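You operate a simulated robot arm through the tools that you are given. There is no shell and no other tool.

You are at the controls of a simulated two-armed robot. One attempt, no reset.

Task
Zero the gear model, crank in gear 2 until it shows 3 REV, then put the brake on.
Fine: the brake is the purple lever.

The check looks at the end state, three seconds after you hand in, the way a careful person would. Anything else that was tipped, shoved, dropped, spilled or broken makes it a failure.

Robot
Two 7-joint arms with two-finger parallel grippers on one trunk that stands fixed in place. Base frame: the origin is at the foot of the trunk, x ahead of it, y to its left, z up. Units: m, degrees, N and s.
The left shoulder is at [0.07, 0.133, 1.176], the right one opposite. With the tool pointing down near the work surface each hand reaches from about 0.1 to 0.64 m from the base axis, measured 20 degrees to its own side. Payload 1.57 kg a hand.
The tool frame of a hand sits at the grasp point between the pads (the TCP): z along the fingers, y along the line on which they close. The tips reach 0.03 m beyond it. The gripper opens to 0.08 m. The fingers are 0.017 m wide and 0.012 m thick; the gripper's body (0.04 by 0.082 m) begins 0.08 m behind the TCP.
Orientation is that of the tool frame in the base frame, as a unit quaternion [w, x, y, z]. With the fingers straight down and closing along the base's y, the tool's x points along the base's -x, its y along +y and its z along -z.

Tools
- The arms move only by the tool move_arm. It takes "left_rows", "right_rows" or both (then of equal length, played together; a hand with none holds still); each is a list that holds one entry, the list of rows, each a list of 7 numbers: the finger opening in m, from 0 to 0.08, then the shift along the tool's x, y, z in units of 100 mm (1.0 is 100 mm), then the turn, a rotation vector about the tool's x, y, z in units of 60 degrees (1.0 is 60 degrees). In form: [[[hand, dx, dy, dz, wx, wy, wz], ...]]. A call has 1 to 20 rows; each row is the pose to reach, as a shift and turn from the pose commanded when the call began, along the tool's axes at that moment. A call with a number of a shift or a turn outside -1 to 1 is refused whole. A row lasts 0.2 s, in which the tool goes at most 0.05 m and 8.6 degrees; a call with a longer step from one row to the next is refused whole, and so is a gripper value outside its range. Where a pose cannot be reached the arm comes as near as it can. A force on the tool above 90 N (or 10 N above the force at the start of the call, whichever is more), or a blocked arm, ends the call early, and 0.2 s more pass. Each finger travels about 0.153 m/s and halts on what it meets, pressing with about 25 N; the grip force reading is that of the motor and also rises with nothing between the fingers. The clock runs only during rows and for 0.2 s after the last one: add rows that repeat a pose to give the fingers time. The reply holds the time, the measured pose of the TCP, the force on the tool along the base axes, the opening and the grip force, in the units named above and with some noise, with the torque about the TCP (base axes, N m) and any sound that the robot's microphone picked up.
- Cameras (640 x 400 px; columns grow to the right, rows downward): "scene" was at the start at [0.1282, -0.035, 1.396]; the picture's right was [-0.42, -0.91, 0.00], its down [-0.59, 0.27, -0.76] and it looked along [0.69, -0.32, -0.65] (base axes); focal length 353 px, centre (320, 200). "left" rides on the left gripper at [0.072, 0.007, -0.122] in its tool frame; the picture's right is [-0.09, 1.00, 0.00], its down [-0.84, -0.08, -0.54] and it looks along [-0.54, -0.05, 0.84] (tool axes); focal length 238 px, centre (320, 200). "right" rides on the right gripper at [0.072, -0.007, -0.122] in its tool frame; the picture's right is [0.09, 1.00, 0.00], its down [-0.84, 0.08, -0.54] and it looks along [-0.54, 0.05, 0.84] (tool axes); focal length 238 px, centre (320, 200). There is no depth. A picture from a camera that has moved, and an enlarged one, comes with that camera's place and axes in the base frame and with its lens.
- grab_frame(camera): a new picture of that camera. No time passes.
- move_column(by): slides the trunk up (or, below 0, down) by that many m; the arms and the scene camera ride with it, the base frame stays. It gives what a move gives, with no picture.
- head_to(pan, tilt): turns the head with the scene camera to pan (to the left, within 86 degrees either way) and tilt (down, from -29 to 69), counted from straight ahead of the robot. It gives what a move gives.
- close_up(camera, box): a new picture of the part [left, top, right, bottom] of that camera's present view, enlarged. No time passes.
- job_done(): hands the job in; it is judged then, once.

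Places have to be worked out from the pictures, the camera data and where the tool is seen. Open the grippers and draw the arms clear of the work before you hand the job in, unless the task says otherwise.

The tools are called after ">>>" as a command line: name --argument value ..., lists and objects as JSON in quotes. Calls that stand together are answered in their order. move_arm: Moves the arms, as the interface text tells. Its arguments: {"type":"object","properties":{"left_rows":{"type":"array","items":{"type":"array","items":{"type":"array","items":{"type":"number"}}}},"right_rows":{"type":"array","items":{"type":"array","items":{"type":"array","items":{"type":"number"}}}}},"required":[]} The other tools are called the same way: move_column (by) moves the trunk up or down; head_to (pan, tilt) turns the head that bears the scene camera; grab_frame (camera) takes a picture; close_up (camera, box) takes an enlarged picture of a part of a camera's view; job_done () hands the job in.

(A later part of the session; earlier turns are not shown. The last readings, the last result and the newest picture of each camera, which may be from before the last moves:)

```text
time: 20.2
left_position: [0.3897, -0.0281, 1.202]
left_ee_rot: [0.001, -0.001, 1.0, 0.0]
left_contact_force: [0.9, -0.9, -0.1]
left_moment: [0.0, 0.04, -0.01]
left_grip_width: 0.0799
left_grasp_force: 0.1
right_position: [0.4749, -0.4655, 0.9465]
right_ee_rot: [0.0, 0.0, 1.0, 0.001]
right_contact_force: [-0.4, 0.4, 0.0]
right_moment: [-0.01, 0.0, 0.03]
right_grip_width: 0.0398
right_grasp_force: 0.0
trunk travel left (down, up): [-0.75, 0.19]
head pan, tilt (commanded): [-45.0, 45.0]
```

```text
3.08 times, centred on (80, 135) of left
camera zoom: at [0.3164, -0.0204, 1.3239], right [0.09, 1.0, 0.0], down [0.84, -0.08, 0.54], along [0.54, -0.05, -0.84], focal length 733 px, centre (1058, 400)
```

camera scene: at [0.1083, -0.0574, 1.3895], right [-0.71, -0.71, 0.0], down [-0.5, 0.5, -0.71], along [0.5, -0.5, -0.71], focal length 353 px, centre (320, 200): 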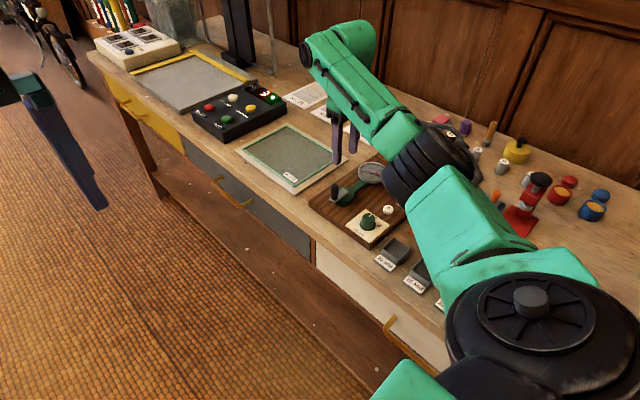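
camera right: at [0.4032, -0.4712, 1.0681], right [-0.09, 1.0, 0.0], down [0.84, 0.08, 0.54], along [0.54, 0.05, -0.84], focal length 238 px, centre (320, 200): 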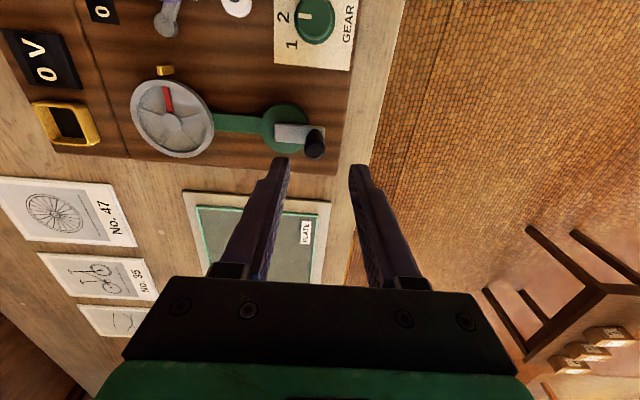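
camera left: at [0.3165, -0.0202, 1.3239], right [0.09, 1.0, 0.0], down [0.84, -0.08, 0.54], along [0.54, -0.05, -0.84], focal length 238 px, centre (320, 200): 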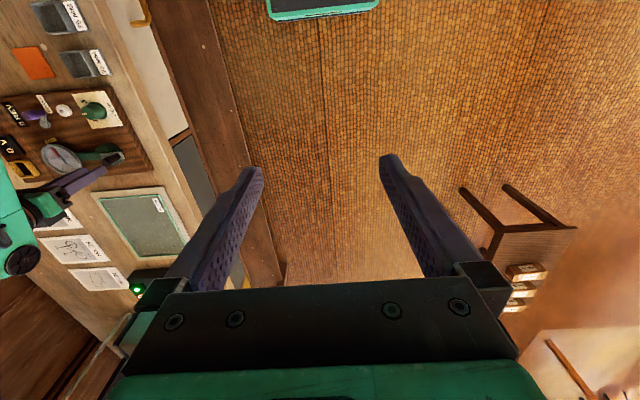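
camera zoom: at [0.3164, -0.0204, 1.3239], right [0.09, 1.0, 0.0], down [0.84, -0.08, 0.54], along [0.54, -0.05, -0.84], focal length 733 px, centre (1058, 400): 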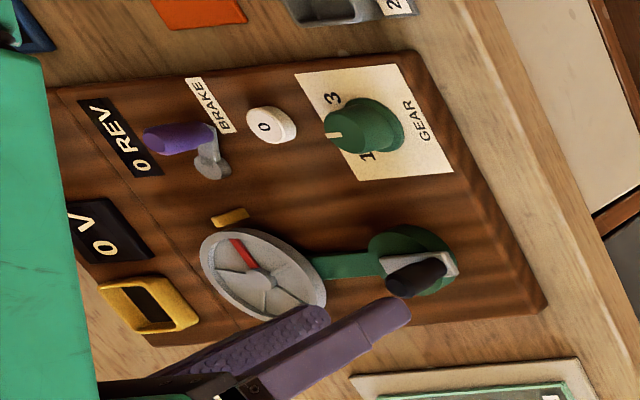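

The left camera gives a clear view of the display and wheel. I'll zoom in on the handle from the wrist for precise alignment.

>>> close_up --camera "right" --box '[260, 95, 380, 180]'

```text
4.71 times, centred on (320, 138) of right
camera zoom: at [0.4032, -0.4712, 1.0681], right [-0.09, 1.0, 0.0], down [0.84, 0.08, 0.54], along [0.54, 0.05, -0.84], focal length 1122 px, centre (320, 494)
```

zoom: 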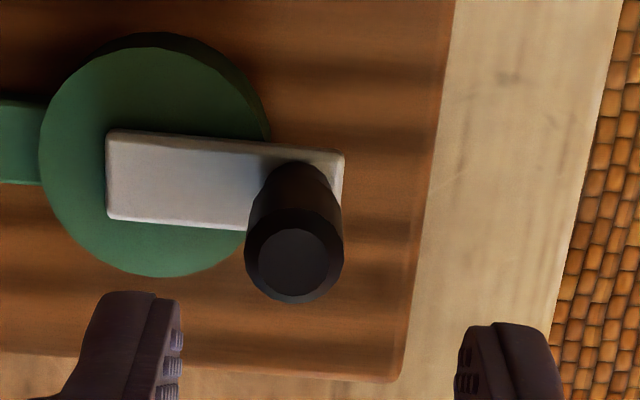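

The handle centre is at (0.474, -0.4694), the pivot at about (0.4735, -0.4985), and the radius is about 0.029. I'll descend to TCP z≈0.886, with tips above the crank arm, and close on the handle.

>>> move_arm --right_rows '[[[0.04, 0, -0.01, 0.2, 0, 0, 0], [0.04, 0, -0.01, 0.4, 0, 0, 0], [0.04, 0, -0.01, 0.55, 0, 0, 0], [0.04, 0, -0.01, 0.61, 0, 0, 0], [0.025, 0, -0.01, 0.61, 0, 0, 0], [0.01, 0, -0.01, 0.61, 0, 0, 0], [0.01, 0, -0.01, 0.61, 0, 0, 0]]]'

>>> grab_frame --camera "right"

>>> close_up --camera "left" --box '[0, 70, 160, 200]'

>>> close_up --camera "scene" --box '[280, 120, 420, 240]'

```text
time: 21.8
left_position: [0.3884, -0.0292, 1.2019]
left_ee_rot: [0.001, 0.0, 1.0, -0.001]
left_contact_force: [0.2, -0.4, -0.3]
left_moment: [-0.02, -0.02, -0.02]
left_grip_width: 0.0799
left_grasp_force: 0.1
right_position: [0.4745, -0.4696, 0.8872]
right_ee_rot: [0.0, 0.0, 1.0, 0.0]
right_contact_force: [-0.2, -6.7, 1.3]
right_moment: [-0.16, 0.27, 0.01]
right_grip_width: 0.0176
right_grasp_force: 32.3
trunk travel left (down, up): [-0.75, 0.19]
head pan, tilt (commanded): [-45.0, 45.0]
```

```text
taken
camera right: at [0.4027, -0.4755, 1.0082], right [-0.09, 1.0, 0.0], down [0.84, 0.08, 0.54], along [0.54, 0.05, -0.84], focal length 238 px, centre (320, 200)
```

right: 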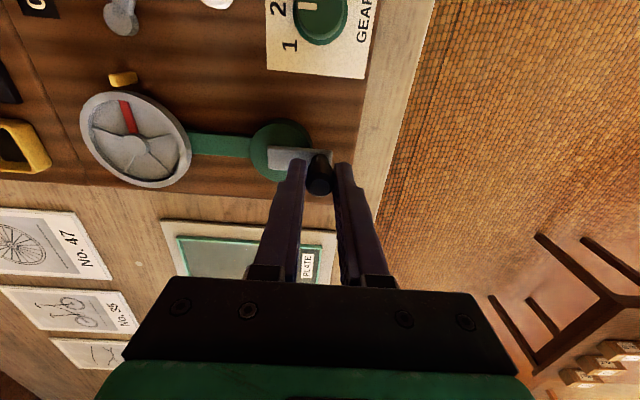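

```text
3.08 times, centred on (80, 135) of left
camera zoom: at [0.3162, -0.0217, 1.324], right [0.09, 1.0, 0.0], down [0.84, -0.08, 0.54], along [0.54, -0.05, -0.84], focal length 733 px, centre (1058, 400)
```

zoom: 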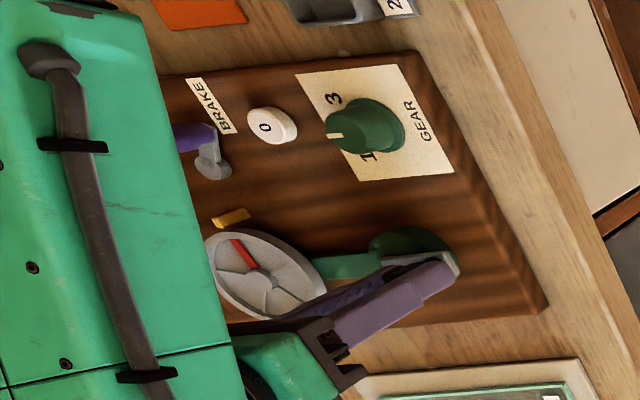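

```text
3.33 times, centred on (350, 180) of scene
camera zoom: at [0.1084, -0.0587, 1.3894], right [-0.71, -0.71, 0.0], down [-0.5, 0.5, -0.71], along [0.5, -0.5, -0.71], focal length 1177 px, centre (220, 267)
```

zoom: 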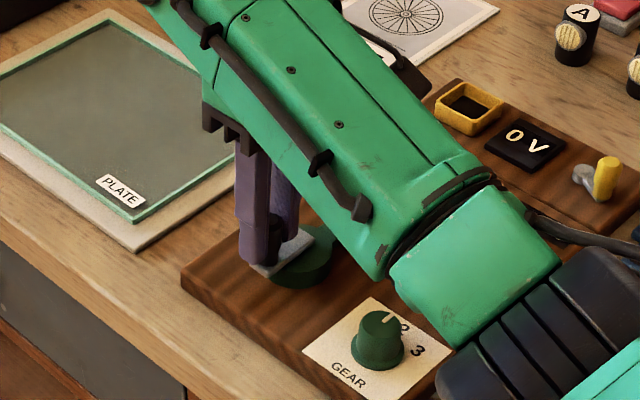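

The handle is gripped at 17.6 mm. I'll turn the crank a quarter turn clockwise seen from above as a test, then read the forces and see how the wheel responds.

>>> move_arm --right_rows '[[[0.01, -0.075, -0.01, 0, 0, 0, 0], [0.01, -0.145, -0.039, 0, 0, 0, 0], [0.01, -0.205, -0.085, 0, 0, 0, 0], [0.01, -0.251, -0.145, 0, 0, 0, 0], [0.01, -0.28, -0.215, 0, 0, 0, 0], [0.01, -0.29, -0.29, 0, 0, 0, 0], [0.01, -0.29, -0.29, 0, 0, 0, 0]]]'

>>> grab_frame --camera "right"

>>> close_up --camera "left" --box '[0, 70, 160, 200]'

```text
time: 23.4
left_position: [0.3894, -0.026, 1.2027]
left_ee_rot: [0.001, 0.0, 1.0, -0.001]
left_contact_force: [0.8, -0.1, 0.5]
left_moment: [-0.02, -0.01, 0.0]
left_grip_width: 0.08
left_grasp_force: 0.1
right_position: [0.5043, -0.4952, 0.8868]
right_ee_rot: [0.0, -0.001, 1.0, -0.001]
right_contact_force: [3.5, 0.5, 3.2]
right_moment: [0.02, 0.01, 0.01]
right_grip_width: 0.0174
right_grasp_force: 31.7
trunk travel left (down, up): [-0.75, 0.19]
head pan, tilt (commanded): [-45.0, 45.0]
```

```text
taken
camera right: at [0.4326, -0.5017, 1.0081], right [-0.09, 1.0, 0.0], down [0.84, 0.08, 0.54], along [0.54, 0.05, -0.84], focal length 238 px, centre (320, 200)
```

right: 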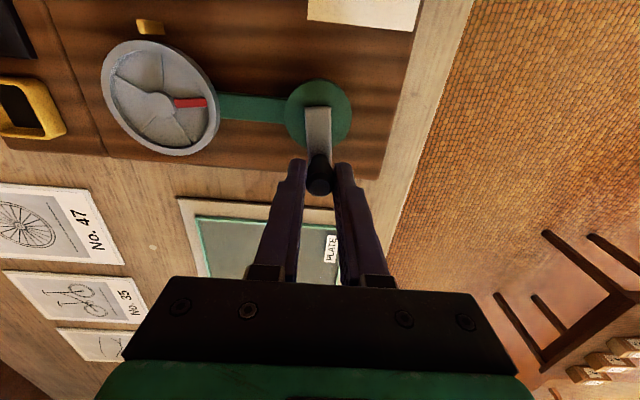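

```text
3.08 times, centred on (80, 135) of left
camera zoom: at [0.3168, -0.0192, 1.3238], right [0.09, 1.0, 0.0], down [0.84, -0.08, 0.54], along [0.54, -0.05, -0.84], focal length 733 px, centre (1058, 400)
```

zoom: 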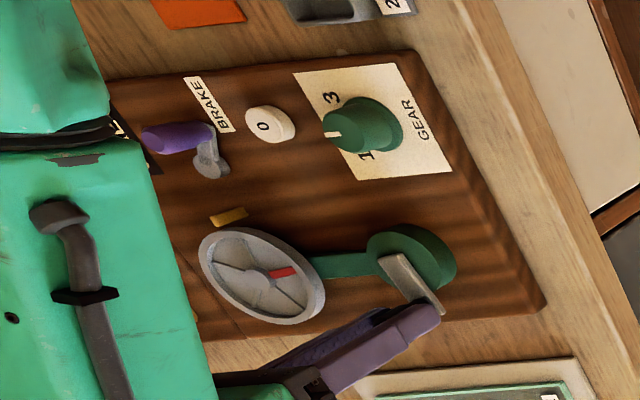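

The wheel turns freely, so the brake is off, and it moved about 90° for 90° of crank with low force. I'll continue a half turn the same way and then read the display from the wrist camera.

>>> move_arm --right_rows '[[[0.01, 0.01, -0.075, 0, 0, 0, 0], [0.01, 0.039, -0.145, 0, 0, 0, 0], [0.01, 0.085, -0.205, 0, 0, 0, 0], [0.01, 0.145, -0.251, 0, 0, 0, 0], [0.01, 0.215, -0.28, 0, 0, 0, 0], [0.01, 0.29, -0.29, 0, 0, 0, 0], [0.01, 0.365, -0.28, 0, 0, 0, 0], [0.01, 0.435, -0.251, 0, 0, 0, 0], [0.01, 0.495, -0.205, 0, 0, 0, 0], [0.01, 0.541, -0.145, 0, 0, 0, 0], [0.01, 0.57, -0.075, 0, 0, 0, 0], [0.01, 0.58, 0, 0, 0, 0, 0], [0.01, 0.58, 0, 0, 0, 0, 0]]]'

>>> grab_frame --camera "right"

>>> close_up --camera "left" --box '[0, 70, 160, 200]'

```text
time: 26.2
left_position: [0.3882, -0.0263, 1.2016]
left_ee_rot: [0.001, 0.0, 1.0, -0.001]
left_contact_force: [0.5, -0.2, -0.2]
left_moment: [0.0, 0.0, 0.01]
left_grip_width: 0.0798
left_grasp_force: 0.2
right_position: [0.4445, -0.4982, 0.886]
right_ee_rot: [0.001, -0.001, 1.0, 0.0]
right_contact_force: [-0.8, 0.9, 4.4]
right_moment: [0.07, 0.26, 0.03]
right_grip_width: 0.0171
right_grasp_force: 32.4
trunk travel left (down, up): [-0.75, 0.19]
head pan, tilt (commanded): [-45.0, 45.0]
```

```text
taken
camera right: at [0.3728, -0.5025, 1.0077], right [-0.09, 1.0, 0.0], down [0.84, 0.08, 0.54], along [0.54, 0.05, -0.84], focal length 238 px, centre (320, 200)
```

right: 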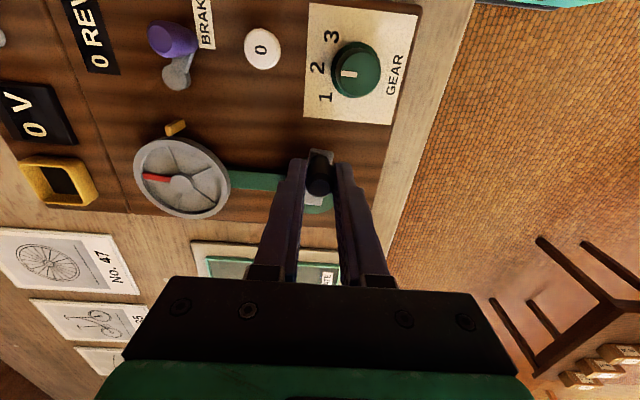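

```text
3.08 times, centred on (80, 135) of left
camera zoom: at [0.3155, -0.0191, 1.3242], right [0.09, 1.0, 0.0], down [0.84, -0.08, 0.54], along [0.54, -0.05, -0.84], focal length 733 px, centre (1058, 400)
```

zoom: 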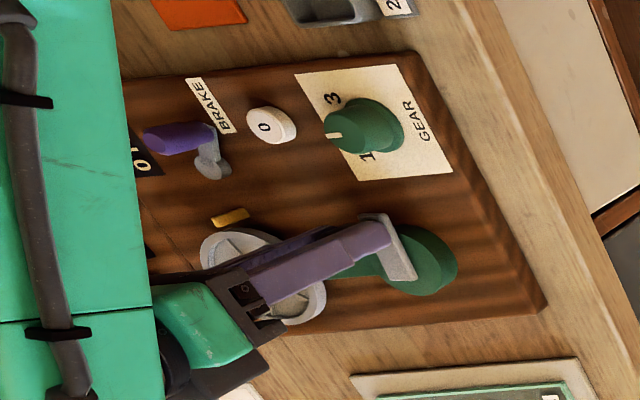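

At three quarters of a turn the wheel is at 270° (1:1 ratio) and the display still shows 0 REV. I'll make one full turn, returning to this crank position where the display is visible.

>>> move_arm --right_rows '[[[0.01, -0.014, 0.09, 0, 0, 0, 0], [0.01, -0.055, 0.17, 0, 0, 0, 0], [0.01, -0.12, 0.235, 0, 0, 0, 0], [0.01, -0.2, 0.276, 0, 0, 0, 0], [0.01, -0.29, 0.29, 0, 0, 0, 0], [0.01, -0.38, 0.276, 0, 0, 0, 0], [0.01, -0.46, 0.235, 0, 0, 0, 0], [0.01, -0.525, 0.17, 0, 0, 0, 0], [0.01, -0.566, 0.09, 0, 0, 0, 0], [0.01, -0.58, 0, 0, 0, 0, 0], [0.01, -0.566, -0.09, 0, 0, 0, 0], [0.01, -0.525, -0.17, 0, 0, 0, 0], [0.01, -0.46, -0.235, 0, 0, 0, 0], [0.01, -0.38, -0.276, 0, 0, 0, 0], [0.01, -0.29, -0.29, 0, 0, 0, 0], [0.01, -0.2, -0.276, 0, 0, 0, 0], [0.01, -0.12, -0.235, 0, 0, 0, 0], [0.01, -0.055, -0.17, 0, 0, 0, 0], [0.01, -0.014, -0.09, 0, 0, 0, 0], [0.01, 0, 0, 0, 0, 0, 0]]]'

>>> grab_frame --camera "right"

```text
time: 30.4
left_position: [0.3874, -0.027, 1.202]
left_ee_rot: [0.0, -0.002, 1.0, 0.0]
left_contact_force: [0.0, -0.3, -0.3]
left_moment: [0.0, 0.01, 0.0]
left_grip_width: 0.0801
left_grasp_force: 0.1
right_position: [0.4444, -0.4952, 0.8858]
right_ee_rot: [0.0, 0.0, 1.0, 0.002]
right_contact_force: [-4.8, 0.5, -1.3]
right_moment: [0.08, 0.15, 0.0]
right_grip_width: 0.0174
right_grasp_force: 31.4
trunk travel left (down, up): [-0.75, 0.19]
head pan, tilt (commanded): [-45.0, 45.0]
```

```text
taken
camera right: at [0.3728, -0.5022, 1.0073], right [-0.09, 1.0, 0.0], down [0.84, 0.08, 0.54], along [0.54, 0.05, -0.84], focal length 238 px, centre (320, 200)
```

right: 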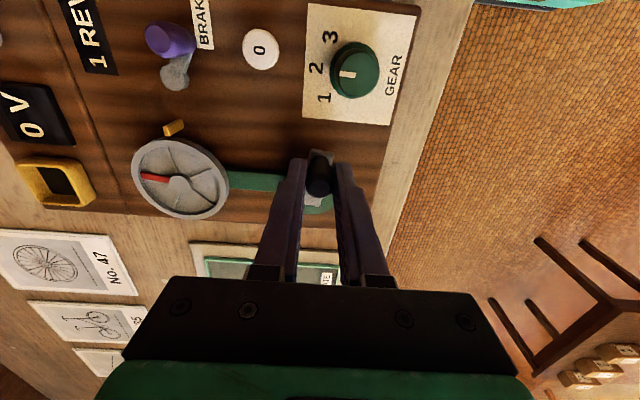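

The display reads 1 REV at 1.75 turns, so it counts whole revolutions and this direction counts up. I'll make one more full turn to 2.75 revolutions.

>>> move_arm --right_rows '[[[0.01, -0.014, 0.09, 0, 0, 0, 0], [0.01, -0.055, 0.17, 0, 0, 0, 0], [0.01, -0.12, 0.235, 0, 0, 0, 0], [0.01, -0.2, 0.276, 0, 0, 0, 0], [0.01, -0.29, 0.29, 0, 0, 0, 0], [0.01, -0.38, 0.276, 0, 0, 0, 0], [0.01, -0.46, 0.235, 0, 0, 0, 0], [0.01, -0.525, 0.17, 0, 0, 0, 0], [0.01, -0.566, 0.09, 0, 0, 0, 0], [0.01, -0.58, 0, 0, 0, 0, 0], [0.01, -0.566, -0.09, 0, 0, 0, 0], [0.01, -0.525, -0.17, 0, 0, 0, 0], [0.01, -0.46, -0.235, 0, 0, 0, 0], [0.01, -0.38, -0.276, 0, 0, 0, 0], [0.01, -0.29, -0.29, 0, 0, 0, 0], [0.01, -0.2, -0.276, 0, 0, 0, 0], [0.01, -0.12, -0.235, 0, 0, 0, 0], [0.01, -0.055, -0.17, 0, 0, 0, 0], [0.01, -0.014, -0.09, 0, 0, 0, 0], [0.01, 0, 0, 0, 0, 0, 0]]]'

>>> grab_frame --camera "right"

```text
time: 34.6
left_position: [0.3866, -0.0282, 1.2017]
left_ee_rot: [0.0, 0.0, 1.0, -0.001]
left_contact_force: [-0.8, -0.4, 0.0]
left_moment: [-0.01, -0.01, -0.02]
left_grip_width: 0.0796
left_grasp_force: 0.1
right_position: [0.4446, -0.4958, 0.8873]
right_ee_rot: [-0.001, -0.001, 1.0, 0.001]
right_contact_force: [-9.0, 2.0, -4.2]
right_moment: [0.01, 0.18, -0.07]
right_grip_width: 0.0173
right_grasp_force: 32.1
trunk travel left (down, up): [-0.75, 0.19]
head pan, tilt (commanded): [-45.0, 45.0]
```

```text
taken
camera right: at [0.3729, -0.5018, 1.0075], right [-0.09, 1.0, 0.0], down [0.84, 0.08, 0.54], along [0.54, 0.05, -0.84], focal length 238 px, centre (320, 200)
```

right: 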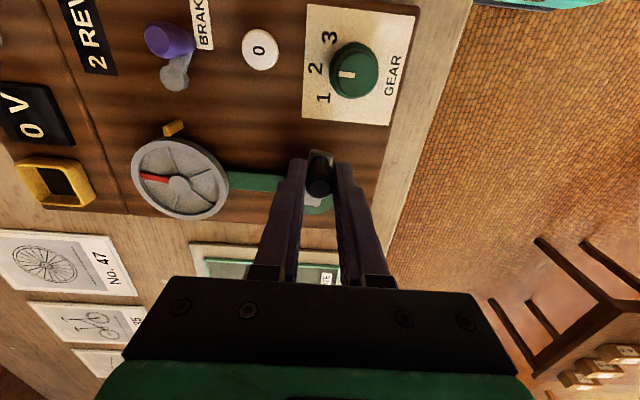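

The display shows 2 REV at 2.75 turns. I'll turn a final ~130° to about 3.11 revolutions, safely past 3, and stop.

>>> move_arm --right_rows '[[[0.01, -0.01, 0.075, 0, 0, 0, 0], [0.01, -0.039, 0.145, 0, 0, 0, 0], [0.01, -0.085, 0.205, 0, 0, 0, 0], [0.01, -0.145, 0.251, 0, 0, 0, 0], [0.01, -0.215, 0.28, 0, 0, 0, 0], [0.01, -0.29, 0.29, 0, 0, 0, 0], [0.01, -0.365, 0.28, 0, 0, 0, 0], [0.01, -0.435, 0.251, 0, 0, 0, 0], [0.01, -0.476, 0.222, 0, 0, 0, 0], [0.01, -0.476, 0.222, 0, 0, 0, 0]]]'

>>> grab_frame --camera "right"

>>> close_up --camera "left" --box '[0, 70, 160, 200]'

```text
time: 36.8
left_position: [0.3868, -0.0272, 1.2026]
left_ee_rot: [0.001, 0.0, 1.0, 0.001]
left_contact_force: [0.4, 0.4, 0.4]
left_moment: [0.01, -0.03, 0.01]
left_grip_width: 0.0801
left_grasp_force: 0.1
right_position: [0.4909, -0.4758, 0.8852]
right_ee_rot: [0.0, 0.0, 1.0, 0.0]
right_contact_force: [-2.4, -4.1, 0.1]
right_moment: [-0.09, 0.1, -0.04]
right_grip_width: 0.0173
right_grasp_force: 32.0
trunk travel left (down, up): [-0.75, 0.19]
head pan, tilt (commanded): [-45.0, 45.0]
```

```text
taken
camera right: at [0.4197, -0.4812, 1.0075], right [-0.09, 1.0, 0.0], down [0.84, 0.08, 0.54], along [0.54, 0.05, -0.84], focal length 238 px, centre (320, 200)
```

right: 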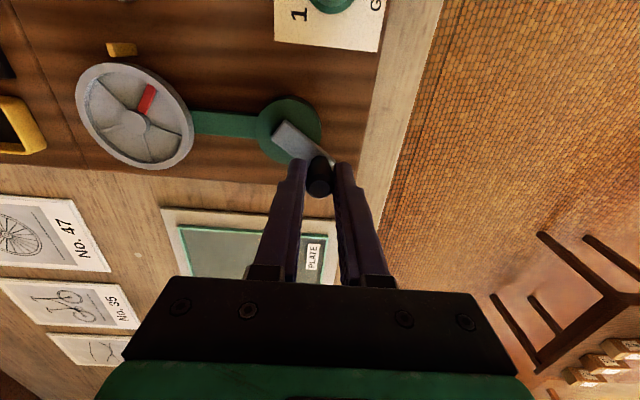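

```text
3.08 times, centred on (80, 135) of left
camera zoom: at [0.3154, -0.0213, 1.3241], right [0.09, 1.0, 0.0], down [0.84, -0.08, 0.54], along [0.54, -0.05, -0.84], focal length 733 px, centre (1058, 400)
```

zoom: 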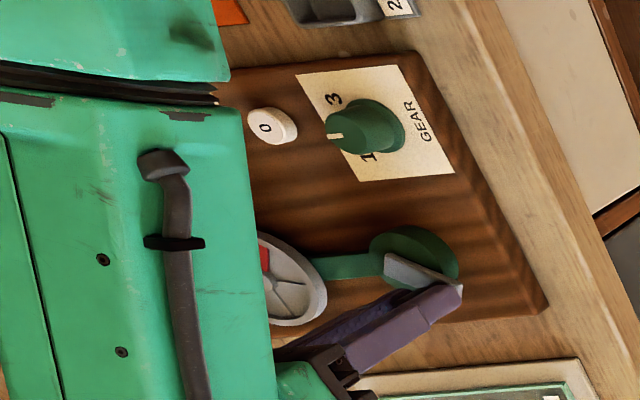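

The red spoke is about 40° past the index, i.e. just over 3 revolutions. I'll open the fingers and lift straight up off the handle.

>>> move_arm --right_rows '[[[0.025, 0, 0, 0, 0, 0, 0], [0.04, 0, 0, 0, 0, 0, 0], [0.04, 0, 0, 0, 0, 0, 0], [0.04, 0, 0, -0.2, 0, 0, 0], [0.04, 0, 0, -0.45, 0, 0, 0], [0.04, 0, 0, -0.7, 0, 0, 0], [0.04, 0, 0, -0.7, 0, 0, 0]]]'

>>> grab_frame --camera "right"

>>> grab_frame --camera "scene"

```text
time: 38.4
left_position: [0.3882, -0.0274, 1.2019]
left_ee_rot: [0.0, 0.0, 1.0, 0.0]
left_contact_force: [0.2, -0.9, 0.2]
left_moment: [0.02, 0.0, 0.01]
left_grip_width: 0.08
left_grasp_force: 0.1
right_position: [0.4929, -0.4758, 0.9546]
right_ee_rot: [0.001, 0.0, 1.0, 0.001]
right_contact_force: [0.3, -0.6, 0.9]
right_moment: [-0.02, 0.01, 0.0]
right_grip_width: 0.0399
right_grasp_force: 0.1
trunk travel left (down, up): [-0.75, 0.19]
head pan, tilt (commanded): [-45.0, 45.0]
```

```text
taken
camera right: at [0.4214, -0.4804, 1.0771], right [-0.09, 1.0, 0.0], down [0.84, 0.08, 0.54], along [0.54, 0.05, -0.84], focal length 238 px, centre (320, 200)
```

right: 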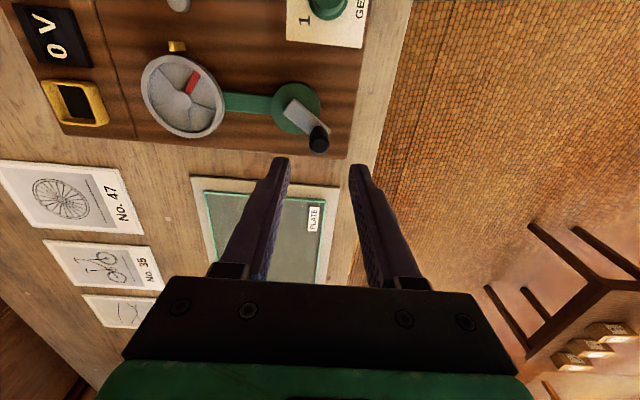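

```text
taken
camera scene: at [0.1088, -0.0573, 1.3894], right [-0.71, -0.71, 0.0], down [-0.5, 0.5, -0.71], along [0.5, -0.5, -0.71], focal length 353 px, centre (320, 200)
```

scene: 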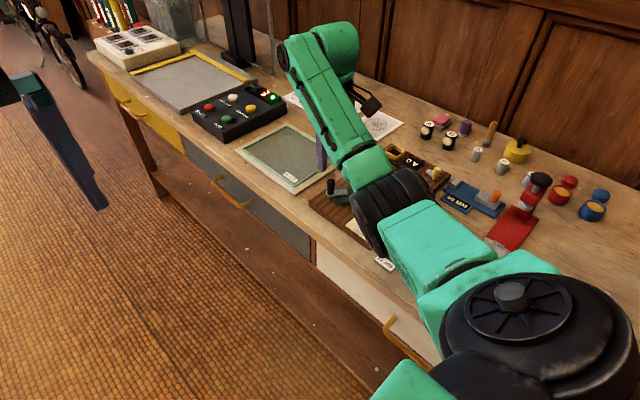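

The wheel stayed where I left it. I'll move back above the brake lever to confirm the display and study the lever's pivot and travel.

>>> move_arm --right_rows '[[[0.04, 0.2, -0.2, -0.2, 0, 0, 0], [0.04, 0.4, -0.4, -0.4, 0, 0, 0], [0.03, 0.6, -0.6, -0.45, 0, 0, 0], [0.03, 0.8, -0.8, -0.45, 0, 0, 0], [0.03, 1.0, -1.0, -0.45, 0, 0, 0], [0.03, 1.0, -1.0, -0.45, 0, 0, 0]]]'

>>> grab_frame --camera "right"

>>> close_up --camera "scene" --box '[300, 130, 460, 240]'

>>> close_up --camera "left" --box '[0, 70, 160, 200]'

```text
time: 39.8
left_position: [0.3883, -0.0277, 1.2018]
left_ee_rot: [0.001, 0.0, 1.0, 0.0]
left_contact_force: [-0.6, 0.6, 0.6]
left_moment: [0.01, 0.02, 0.01]
left_grip_width: 0.08
left_grasp_force: 0.0
right_position: [0.3909, -0.5761, 1.0015]
right_ee_rot: [-0.001, -0.001, 1.0, 0.0]
right_contact_force: [-0.4, -0.6, -0.3]
right_moment: [0.01, 0.0, 0.04]
right_grip_width: 0.0301
right_grasp_force: 0.1
trunk travel left (down, up): [-0.75, 0.19]
head pan, tilt (commanded): [-45.0, 45.0]
```

```text
taken
camera right: at [0.3196, -0.5813, 1.1231], right [-0.09, 1.0, 0.0], down [0.84, 0.08, 0.54], along [0.54, 0.05, -0.84], focal length 238 px, centre (320, 200)
```

right: 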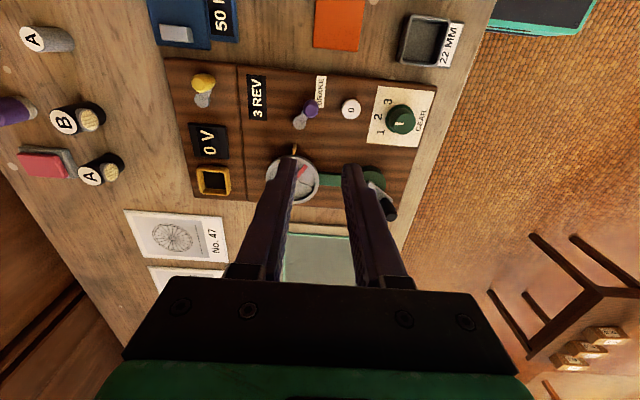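

```text
3.64 times, centred on (380, 185) of scene
camera zoom: at [0.1093, -0.0568, 1.3894], right [-0.71, -0.71, 0.0], down [-0.5, 0.5, -0.71], along [0.5, -0.5, -0.71], focal length 1284 px, centre (102, 254)
```

zoom: 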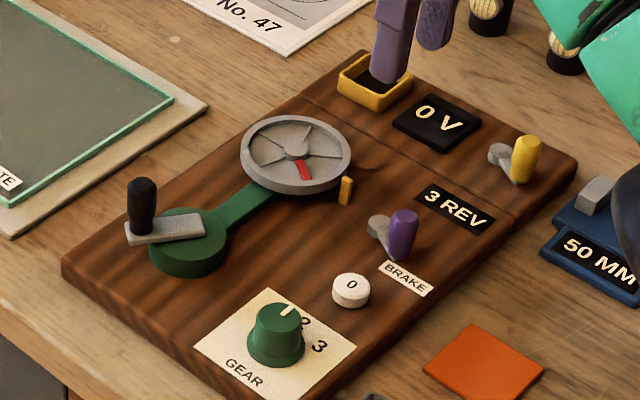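

```text
3.08 times, centred on (80, 135) of left
camera zoom: at [0.317, -0.0199, 1.3237], right [0.09, 1.0, 0.0], down [0.84, -0.08, 0.54], along [0.54, -0.05, -0.84], focal length 733 px, centre (1058, 400)
```

zoom: 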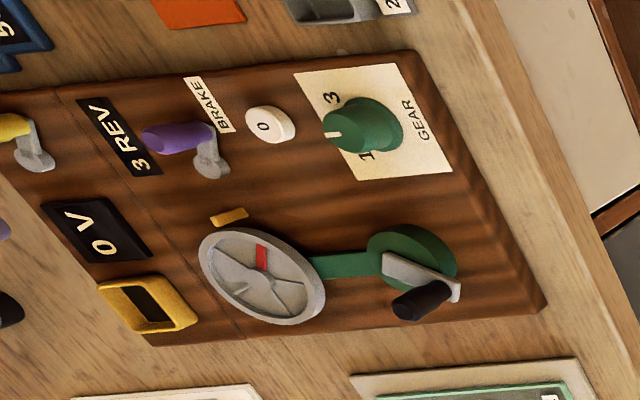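

The display reads 3 REV. I'll zoom in on the brake lever from all three cameras to work out its geometry.

>>> close_up --camera "right" --box '[270, 65, 370, 140]'

>>> close_up --camera "scene" --box '[380, 175, 430, 210]'

>>> close_up --camera "left" --box '[25, 85, 85, 130]'

>>> close_up --camera "right" --box '[170, 60, 250, 120]'

```text
5.33 times, centred on (320, 102) of right
camera zoom: at [0.3196, -0.5813, 1.1231], right [-0.09, 1.0, 0.0], down [0.84, 0.08, 0.54], along [0.54, 0.05, -0.84], focal length 1271 px, centre (320, 720)
```

zoom: 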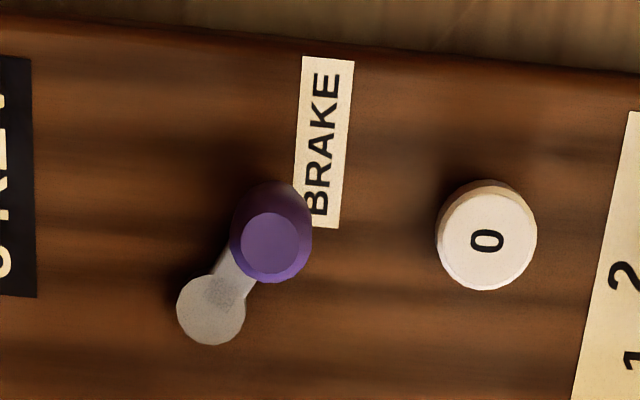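

```text
11.43 times, centred on (405, 192) of scene
camera zoom: at [0.1093, -0.0568, 1.3894], right [-0.71, -0.71, 0.0], down [-0.5, 0.5, -0.71], along [0.5, -0.5, -0.71], focal length 4035 px, centre (-651, 286)
```

zoom: 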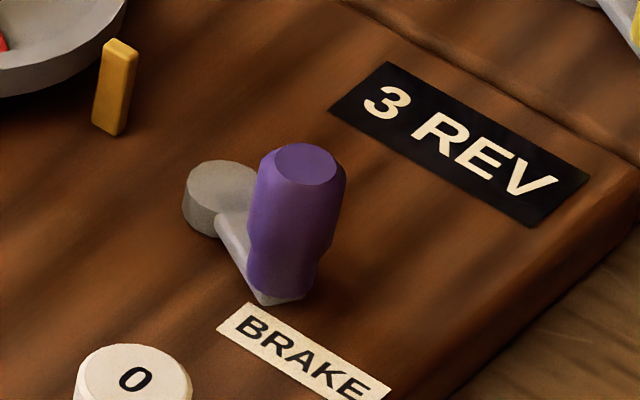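

```text
8.89 times, centred on (55, 108) of left
camera zoom: at [0.317, -0.0199, 1.3237], right [0.09, 1.0, 0.0], down [0.84, -0.08, 0.54], along [0.54, -0.05, -0.84], focal length 2119 px, centre (2676, 1022)
```

zoom: 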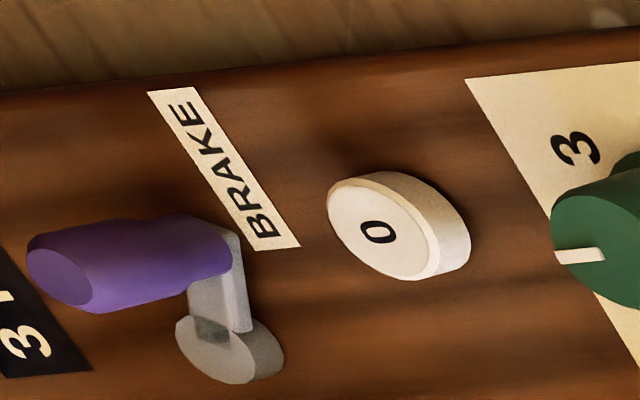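

```text
6.67 times, centred on (210, 90) of right
camera zoom: at [0.3196, -0.5813, 1.1231], right [-0.09, 1.0, 0.0], down [0.84, 0.08, 0.54], along [0.54, 0.05, -0.84], focal length 1589 px, centre (1053, 933)
```

zoom: 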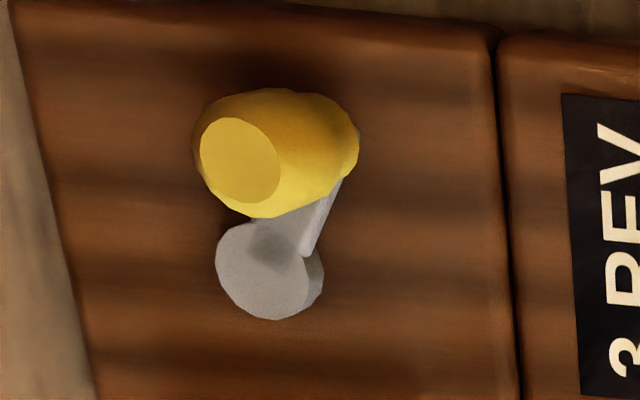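

The brake pivot is at (0.399, -0.5994) and its handle at (0.3785, -0.5862), swung about 30° toward +y, the same as the untouched yellow lever, so it looks off. I'll position the hand over the purple handle with the fingers straddling it.

>>> move_arm --right_rows '[[[0.034, 0.07, -0.05, 0.2, 0, 0, 0], [0.034, 0.141, -0.099, 0.4, 0, 0, 0], [0.034, 0.141, -0.099, 0.6, 0, 0, 0], [0.034, 0.141, -0.099, 0.85, 0, 0, 0], [0.034, 0.141, -0.099, 0.85, 0, 0, 0]]]'

>>> close_up --camera "right" --box '[240, 100, 400, 200]'

>>> close_up --camera "scene" --box '[330, 130, 460, 230]'

```text
time: 41.0
left_position: [0.3874, -0.0264, 1.2025]
left_ee_rot: [0.0, 0.0, 1.0, -0.001]
left_contact_force: [-0.5, 0.6, -0.1]
left_moment: [-0.02, 0.05, 0.02]
left_grip_width: 0.0798
left_grasp_force: 0.1
right_position: [0.3768, -0.5856, 0.9163]
right_ee_rot: [0.0, 0.0, 1.0, 0.0]
right_contact_force: [0.6, 0.3, 0.5]
right_moment: [-0.02, 0.01, 0.01]
right_grip_width: 0.0337
right_grasp_force: 0.1
trunk travel left (down, up): [-0.75, 0.19]
head pan, tilt (commanded): [-45.0, 45.0]
```

```text
4.00 times, centred on (320, 150) of right
camera zoom: at [0.3054, -0.5912, 1.0366], right [-0.09, 1.0, 0.0], down [0.84, 0.08, 0.54], along [0.54, 0.05, -0.84], focal length 953 px, centre (320, 400)
```

zoom: 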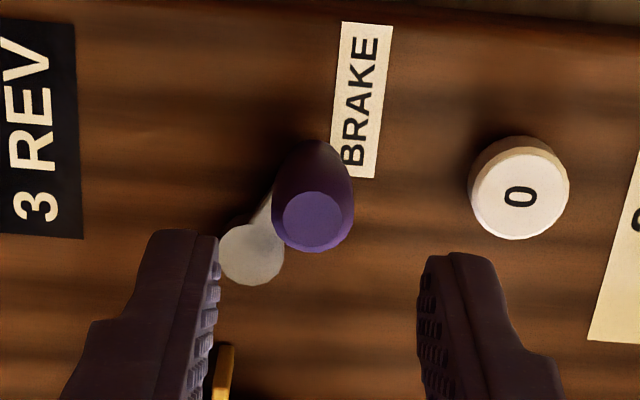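

```text
4.00 times, centred on (395, 180) of scene
camera zoom: at [0.1086, -0.057, 1.3895], right [-0.71, -0.71, 0.0], down [-0.5, 0.5, -0.71], along [0.5, -0.5, -0.71], focal length 1412 px, centre (20, 280)
```

zoom: 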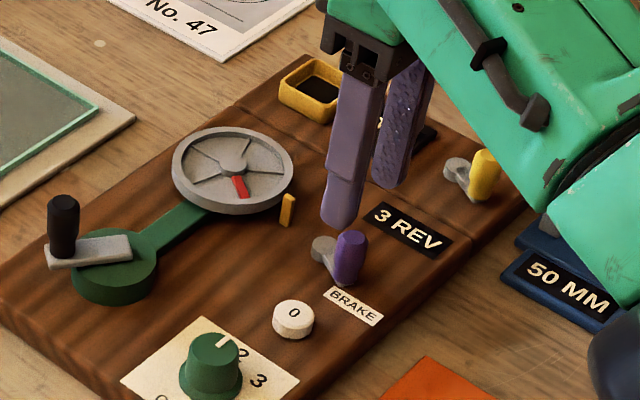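

The handle is centred between the fingers. I'll descend so the tips are at about z=0.836, beside the handle and above the button and pivot tops.

>>> move_arm --right_rows '[[[0.034, 0, 0, 0.2, 0, 0, 0], [0.034, 0, 0, 0.4, 0, 0, 0], [0.034, 0, 0, 0.5, 0, 0, 0], [0.034, 0, 0, 0.5, 0, 0, 0]]]'

>>> close_up --camera "right" --box '[240, 100, 400, 200]'

>>> close_up --camera "scene" --box '[330, 130, 460, 230]'

```text
time: 42.0
left_position: [0.3884, -0.0275, 1.2026]
left_ee_rot: [0.001, -0.001, 1.0, 0.0]
left_contact_force: [0.0, -0.6, -0.5]
left_moment: [-0.01, 0.0, 0.03]
left_grip_width: 0.0797
left_grasp_force: 0.0
right_position: [0.3784, -0.5847, 0.8661]
right_ee_rot: [0.0, 0.0, 1.0, 0.0]
right_contact_force: [0.5, -0.4, -0.7]
right_moment: [-0.04, -0.01, -0.02]
right_grip_width: 0.0343
right_grasp_force: 0.1
trunk travel left (down, up): [-0.75, 0.19]
head pan, tilt (commanded): [-45.0, 45.0]
```

```text
4.00 times, centred on (320, 150) of right
camera zoom: at [0.3065, -0.5912, 0.9874], right [-0.09, 1.0, 0.0], down [0.84, 0.08, 0.54], along [0.54, 0.05, -0.84], focal length 953 px, centre (320, 400)
```

zoom: 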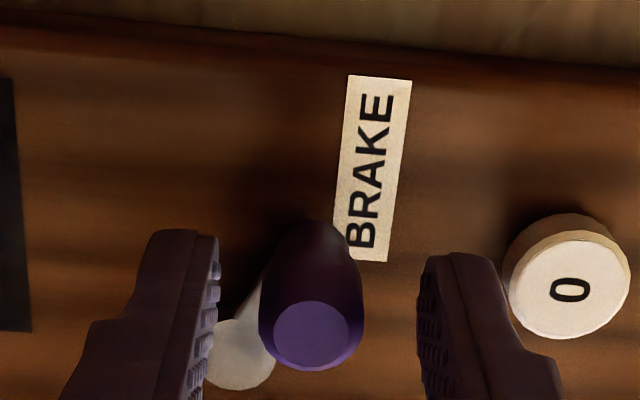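

```text
4.00 times, centred on (395, 180) of scene
camera zoom: at [0.1087, -0.0572, 1.3895], right [-0.71, -0.71, 0.0], down [-0.5, 0.5, -0.71], along [0.5, -0.5, -0.71], focal length 1412 px, centre (20, 280)
```

zoom: 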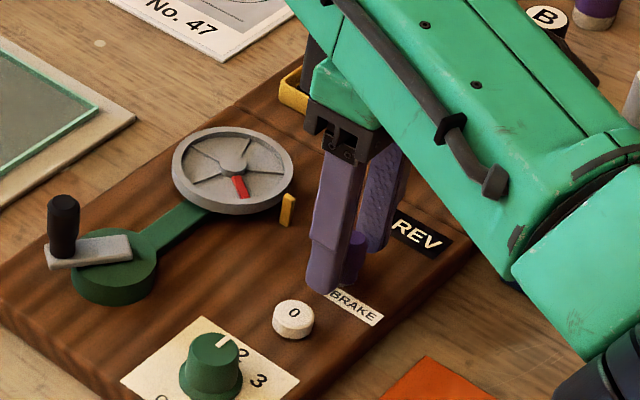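

The fingers straddle the purple handle cleanly. I'll shift toward -y in small steps so the near finger pushes the handle, and check whether the lever moves.

>>> move_arm --right_rows '[[[0.034, 0, -0.04, 0, 0, 0, 0], [0.034, 0, -0.08, 0, 0, 0, 0], [0.034, 0, -0.11, 0, 0, 0, 0], [0.034, 0, -0.14, 0, 0, 0, 0], [0.034, 0, -0.14, 0, 0, 0, 0]]]'

>>> close_up --camera "right" --box '[240, 100, 400, 200]'

```text
time: 43.2
left_position: [0.3876, -0.0261, 1.2016]
left_ee_rot: [0.001, 0.0, 1.0, -0.001]
left_contact_force: [0.0, -0.1, -0.4]
left_moment: [0.0, -0.03, -0.01]
left_grip_width: 0.0798
left_grasp_force: 0.1
right_position: [0.3787, -0.5983, 0.8661]
right_ee_rot: [-0.001, 0.0, 1.0, 0.0]
right_contact_force: [-0.7, 2.1, -0.8]
right_moment: [0.04, 0.01, 0.04]
right_grip_width: 0.0359
right_grasp_force: 1.0
trunk travel left (down, up): [-0.75, 0.19]
head pan, tilt (commanded): [-45.0, 45.0]
```

```text
4.00 times, centred on (320, 150) of right
camera zoom: at [0.3071, -0.604, 0.9881], right [-0.09, 1.0, 0.0], down [0.84, 0.08, 0.54], along [0.54, 0.05, -0.84], focal length 953 px, centre (320, 400)
```

zoom: 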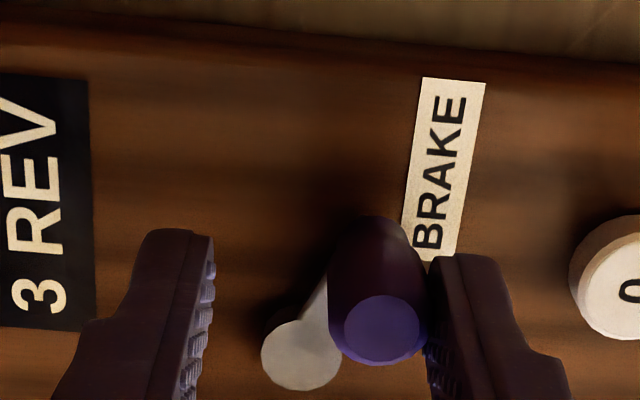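

The finger is in light contact (2 N) and the handle has shifted about 2 mm. I'll keep pushing toward -y in small steps.

>>> move_arm --right_rows '[[[0.034, 0, -0.02, 0, 0, 0, 0], [0.034, 0, -0.04, 0, 0, 0, 0], [0.034, 0, -0.06, 0, 0, 0, 0], [0.034, 0, -0.08, 0, 0, 0, 0], [0.034, 0, -0.08, 0, 0, 0, 0]]]'

>>> close_up --camera "right" --box '[240, 100, 400, 200]'

```text
time: 44.4
left_position: [0.3888, -0.027, 1.2019]
left_ee_rot: [0.001, 0.0, 1.0, -0.001]
left_contact_force: [0.1, 0.3, 0.3]
left_moment: [0.03, -0.01, 0.01]
left_grip_width: 0.0799
left_grasp_force: 0.0
right_position: [0.3773, -0.6072, 0.8662]
right_ee_rot: [0.0, 0.0, 1.0, 0.0]
right_contact_force: [1.1, 0.4, 0.4]
right_moment: [0.01, -0.01, 0.0]
right_grip_width: 0.0344
right_grasp_force: 0.1
trunk travel left (down, up): [-0.75, 0.19]
head pan, tilt (commanded): [-45.0, 45.0]
```

```text
4.00 times, centred on (320, 150) of right
camera zoom: at [0.3066, -0.6124, 0.9876], right [-0.09, 1.0, 0.0], down [0.84, 0.08, 0.54], along [0.54, 0.05, -0.84], focal length 953 px, centre (320, 400)
```

zoom: 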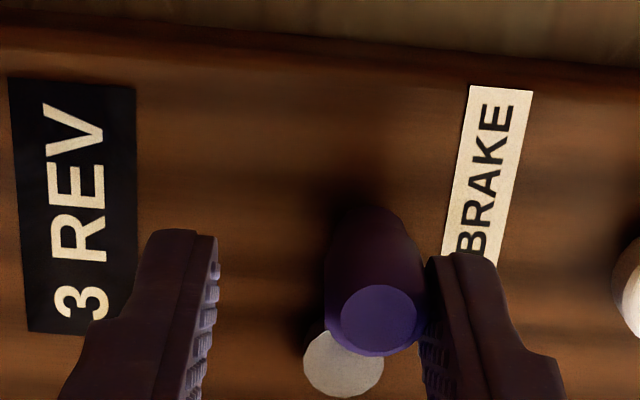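

The lever is swinging freely toward -y and now points nearly along -x. I'll keep pushing until it meets its end stop.

>>> move_arm --right_rows '[[[0.034, 0, -0.02, 0, 0, 0, 0], [0.034, 0, -0.04, 0, 0, 0, 0], [0.034, 0, -0.06, 0, 0, 0, 0], [0.034, 0, -0.08, 0, 0, 0, 0], [0.034, 0, -0.1, 0, 0, 0, 0], [0.034, 0, -0.1, 0, 0, 0, 0]]]'

>>> close_up --camera "right" --box '[240, 100, 400, 200]'

```text
time: 45.8
left_position: [0.3883, -0.0277, 1.2026]
left_ee_rot: [0.001, 0.0, 1.0, 0.0]
left_contact_force: [0.0, -0.6, 0.1]
left_moment: [-0.02, 0.03, 0.02]
left_grip_width: 0.08
left_grasp_force: 0.1
right_position: [0.3778, -0.6179, 0.8655]
right_ee_rot: [0.0, 0.0, 1.0, 0.0]
right_contact_force: [-0.6, -0.2, 0.0]
right_moment: [-0.03, 0.02, -0.01]
right_grip_width: 0.0342
right_grasp_force: 0.0
trunk travel left (down, up): [-0.75, 0.19]
head pan, tilt (commanded): [-45.0, 45.0]
```

```text
4.00 times, centred on (320, 150) of right
camera zoom: at [0.307, -0.623, 0.9873], right [-0.09, 1.0, 0.0], down [0.84, 0.08, 0.54], along [0.54, 0.05, -0.84], focal length 953 px, centre (320, 400)
```

zoom: 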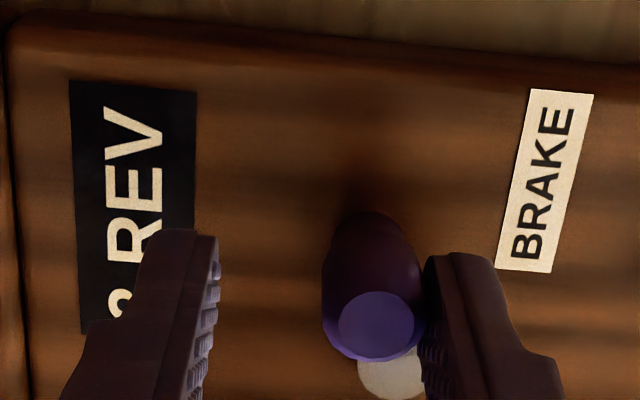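

The lever has passed the centre line with no resistance yet. I'll continue pushing in small steps.

>>> move_arm --right_rows '[[[0.034, 0, -0.015, 0, 0, 0, 0], [0.034, 0, -0.03, 0, 0, 0, 0], [0.034, 0, -0.045, 0, 0, 0, 0], [0.034, 0, -0.06, 0, 0, 0, 0], [0.034, 0, -0.06, 0, 0, 0, 0]]]'

>>> close_up --camera "right" --box '[240, 100, 400, 200]'

```text
time: 47.0
left_position: [0.3875, -0.0274, 1.2013]
left_ee_rot: [0.001, 0.0, 1.0, -0.001]
left_contact_force: [0.2, -0.4, -0.6]
left_moment: [0.02, -0.03, -0.03]
left_grip_width: 0.0799
left_grasp_force: 0.1
right_position: [0.3773, -0.6219, 0.8655]
right_ee_rot: [0.0, 0.001, 1.0, 0.001]
right_contact_force: [-0.7, 3.1, 0.8]
right_moment: [0.08, 0.02, -0.01]
right_grip_width: 0.0361
right_grasp_force: 1.4
trunk travel left (down, up): [-0.75, 0.19]
head pan, tilt (commanded): [-45.0, 45.0]
```

```text
4.00 times, centred on (320, 150) of right
camera zoom: at [0.307, -0.6284, 0.9872], right [-0.09, 1.0, 0.0], down [0.84, 0.08, 0.54], along [0.54, 0.05, -0.84], focal length 953 px, centre (320, 400)
```

zoom: 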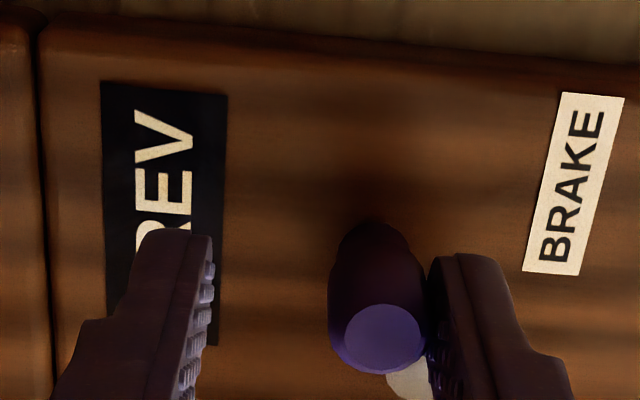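

Force has risen to 3 N, perhaps the end stop or some friction. I'll nudge a little further to tell which.

>>> move_arm --right_rows '[[[0.034, 0, -0.02, 0, 0, 0, 0], [0.034, 0, -0.04, 0, 0, 0, 0], [0.034, 0, -0.06, 0, 0, 0, 0], [0.034, 0, -0.06, 0, 0, 0, 0]]]'

>>> close_up --camera "right" --box '[240, 100, 400, 200]'

```text
time: 48.0
left_position: [0.3892, -0.0252, 1.2017]
left_ee_rot: [0.0, -0.001, 1.0, -0.001]
left_contact_force: [0.2, 0.3, 0.7]
left_moment: [-0.01, 0.0, -0.01]
left_grip_width: 0.0801
left_grasp_force: 0.1
right_position: [0.3795, -0.6273, 0.8666]
right_ee_rot: [0.0, 0.0, 1.0, 0.0]
right_contact_force: [0.2, 11.8, -3.8]
right_moment: [0.13, 0.0, -0.02]
right_grip_width: 0.0441
right_grasp_force: 5.7
trunk travel left (down, up): [-0.75, 0.19]
head pan, tilt (commanded): [-45.0, 45.0]
```

```text
4.00 times, centred on (320, 150) of right
camera zoom: at [0.307, -0.6325, 0.988], right [-0.09, 1.0, 0.0], down [0.84, 0.08, 0.54], along [0.54, 0.05, -0.84], focal length 953 px, centre (320, 400)
```

zoom: 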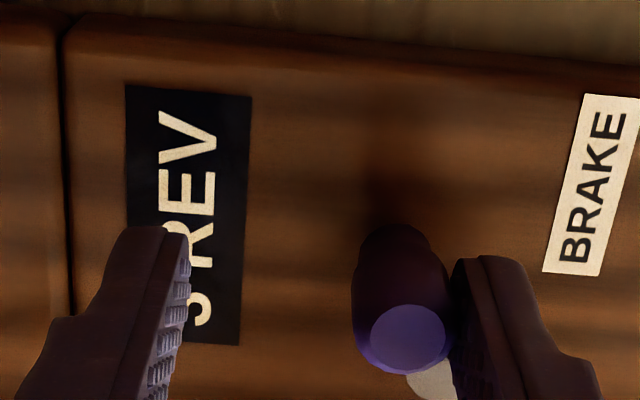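

The force jumped to 12 N with the handle at (0.3795, -0.6117). That is the end stop, mirror-symmetric to the start position. I'll re-centre the fingers around the handle without touching it and lift out.

>>> move_arm --right_rows '[[[0.034, 0, 0.06, 0, 0, 0, 0], [0.034, 0, 0.12, 0, 0, 0, 0], [0.034, 0, 0.18, 0, 0, 0, 0], [0.034, 0, 0.18, -0.1, 0, 0, 0], [0.034, 0, 0.18, -0.35, 0, 0, 0], [0.034, 0, 0.18, -0.65, 0, 0, 0], [0.034, 0, 0.18, -1.0, 0, 0, 0], [0.034, 0, 0.18, -1.0, 0, 0, 0]]]'

>>> close_up --camera "right" --box '[160, 60, 440, 220]'

>>> close_up --camera "scene" --box '[300, 130, 460, 240]'

>>> close_up --camera "left" --box '[0, 70, 160, 200]'

```text
time: 49.8
left_position: [0.3884, -0.0277, 1.202]
left_ee_rot: [0.001, 0.0, 1.0, 0.001]
left_contact_force: [0.1, -0.1, 0.7]
left_moment: [0.02, -0.03, 0.0]
left_grip_width: 0.0801
left_grasp_force: 0.1
right_position: [0.3796, -0.611, 0.9672]
right_ee_rot: [0.0, -0.001, 1.0, 0.0]
right_contact_force: [-1.3, -0.8, 0.2]
right_moment: [0.02, -0.02, 0.01]
right_grip_width: 0.034
right_grasp_force: 0.0
trunk travel left (down, up): [-0.75, 0.19]
head pan, tilt (commanded): [-45.0, 45.0]
```

```text
2.29 times, centred on (300, 140) of right
camera zoom: at [0.3083, -0.6162, 1.0881], right [-0.09, 1.0, 0.0], down [0.84, 0.08, 0.54], along [0.54, 0.05, -0.84], focal length 545 px, centre (366, 337)
```

zoom: 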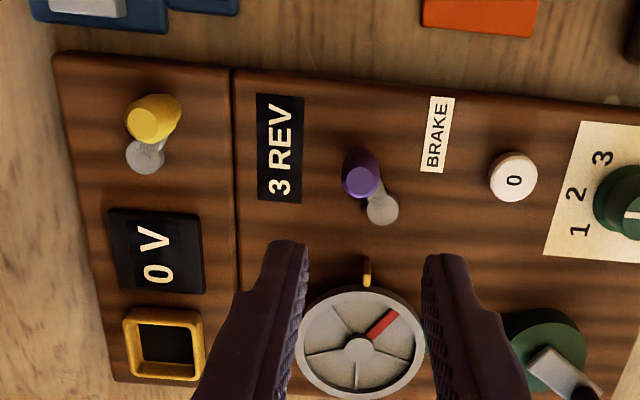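

```text
3.64 times, centred on (380, 185) of scene
camera zoom: at [0.1088, -0.0574, 1.3894], right [-0.71, -0.71, 0.0], down [-0.5, 0.5, -0.71], along [0.5, -0.5, -0.71], focal length 1284 px, centre (102, 254)
```

zoom: 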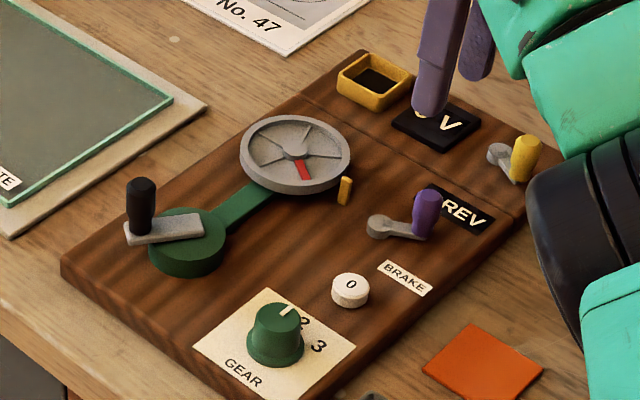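

```text
3.08 times, centred on (80, 135) of left
camera zoom: at [0.3166, -0.0205, 1.3238], right [0.09, 1.0, 0.0], down [0.84, -0.08, 0.54], along [0.54, -0.05, -0.84], focal length 733 px, centre (1058, 400)
```

zoom: 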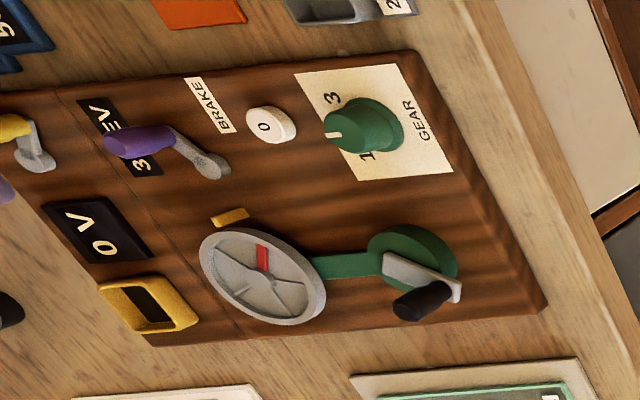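

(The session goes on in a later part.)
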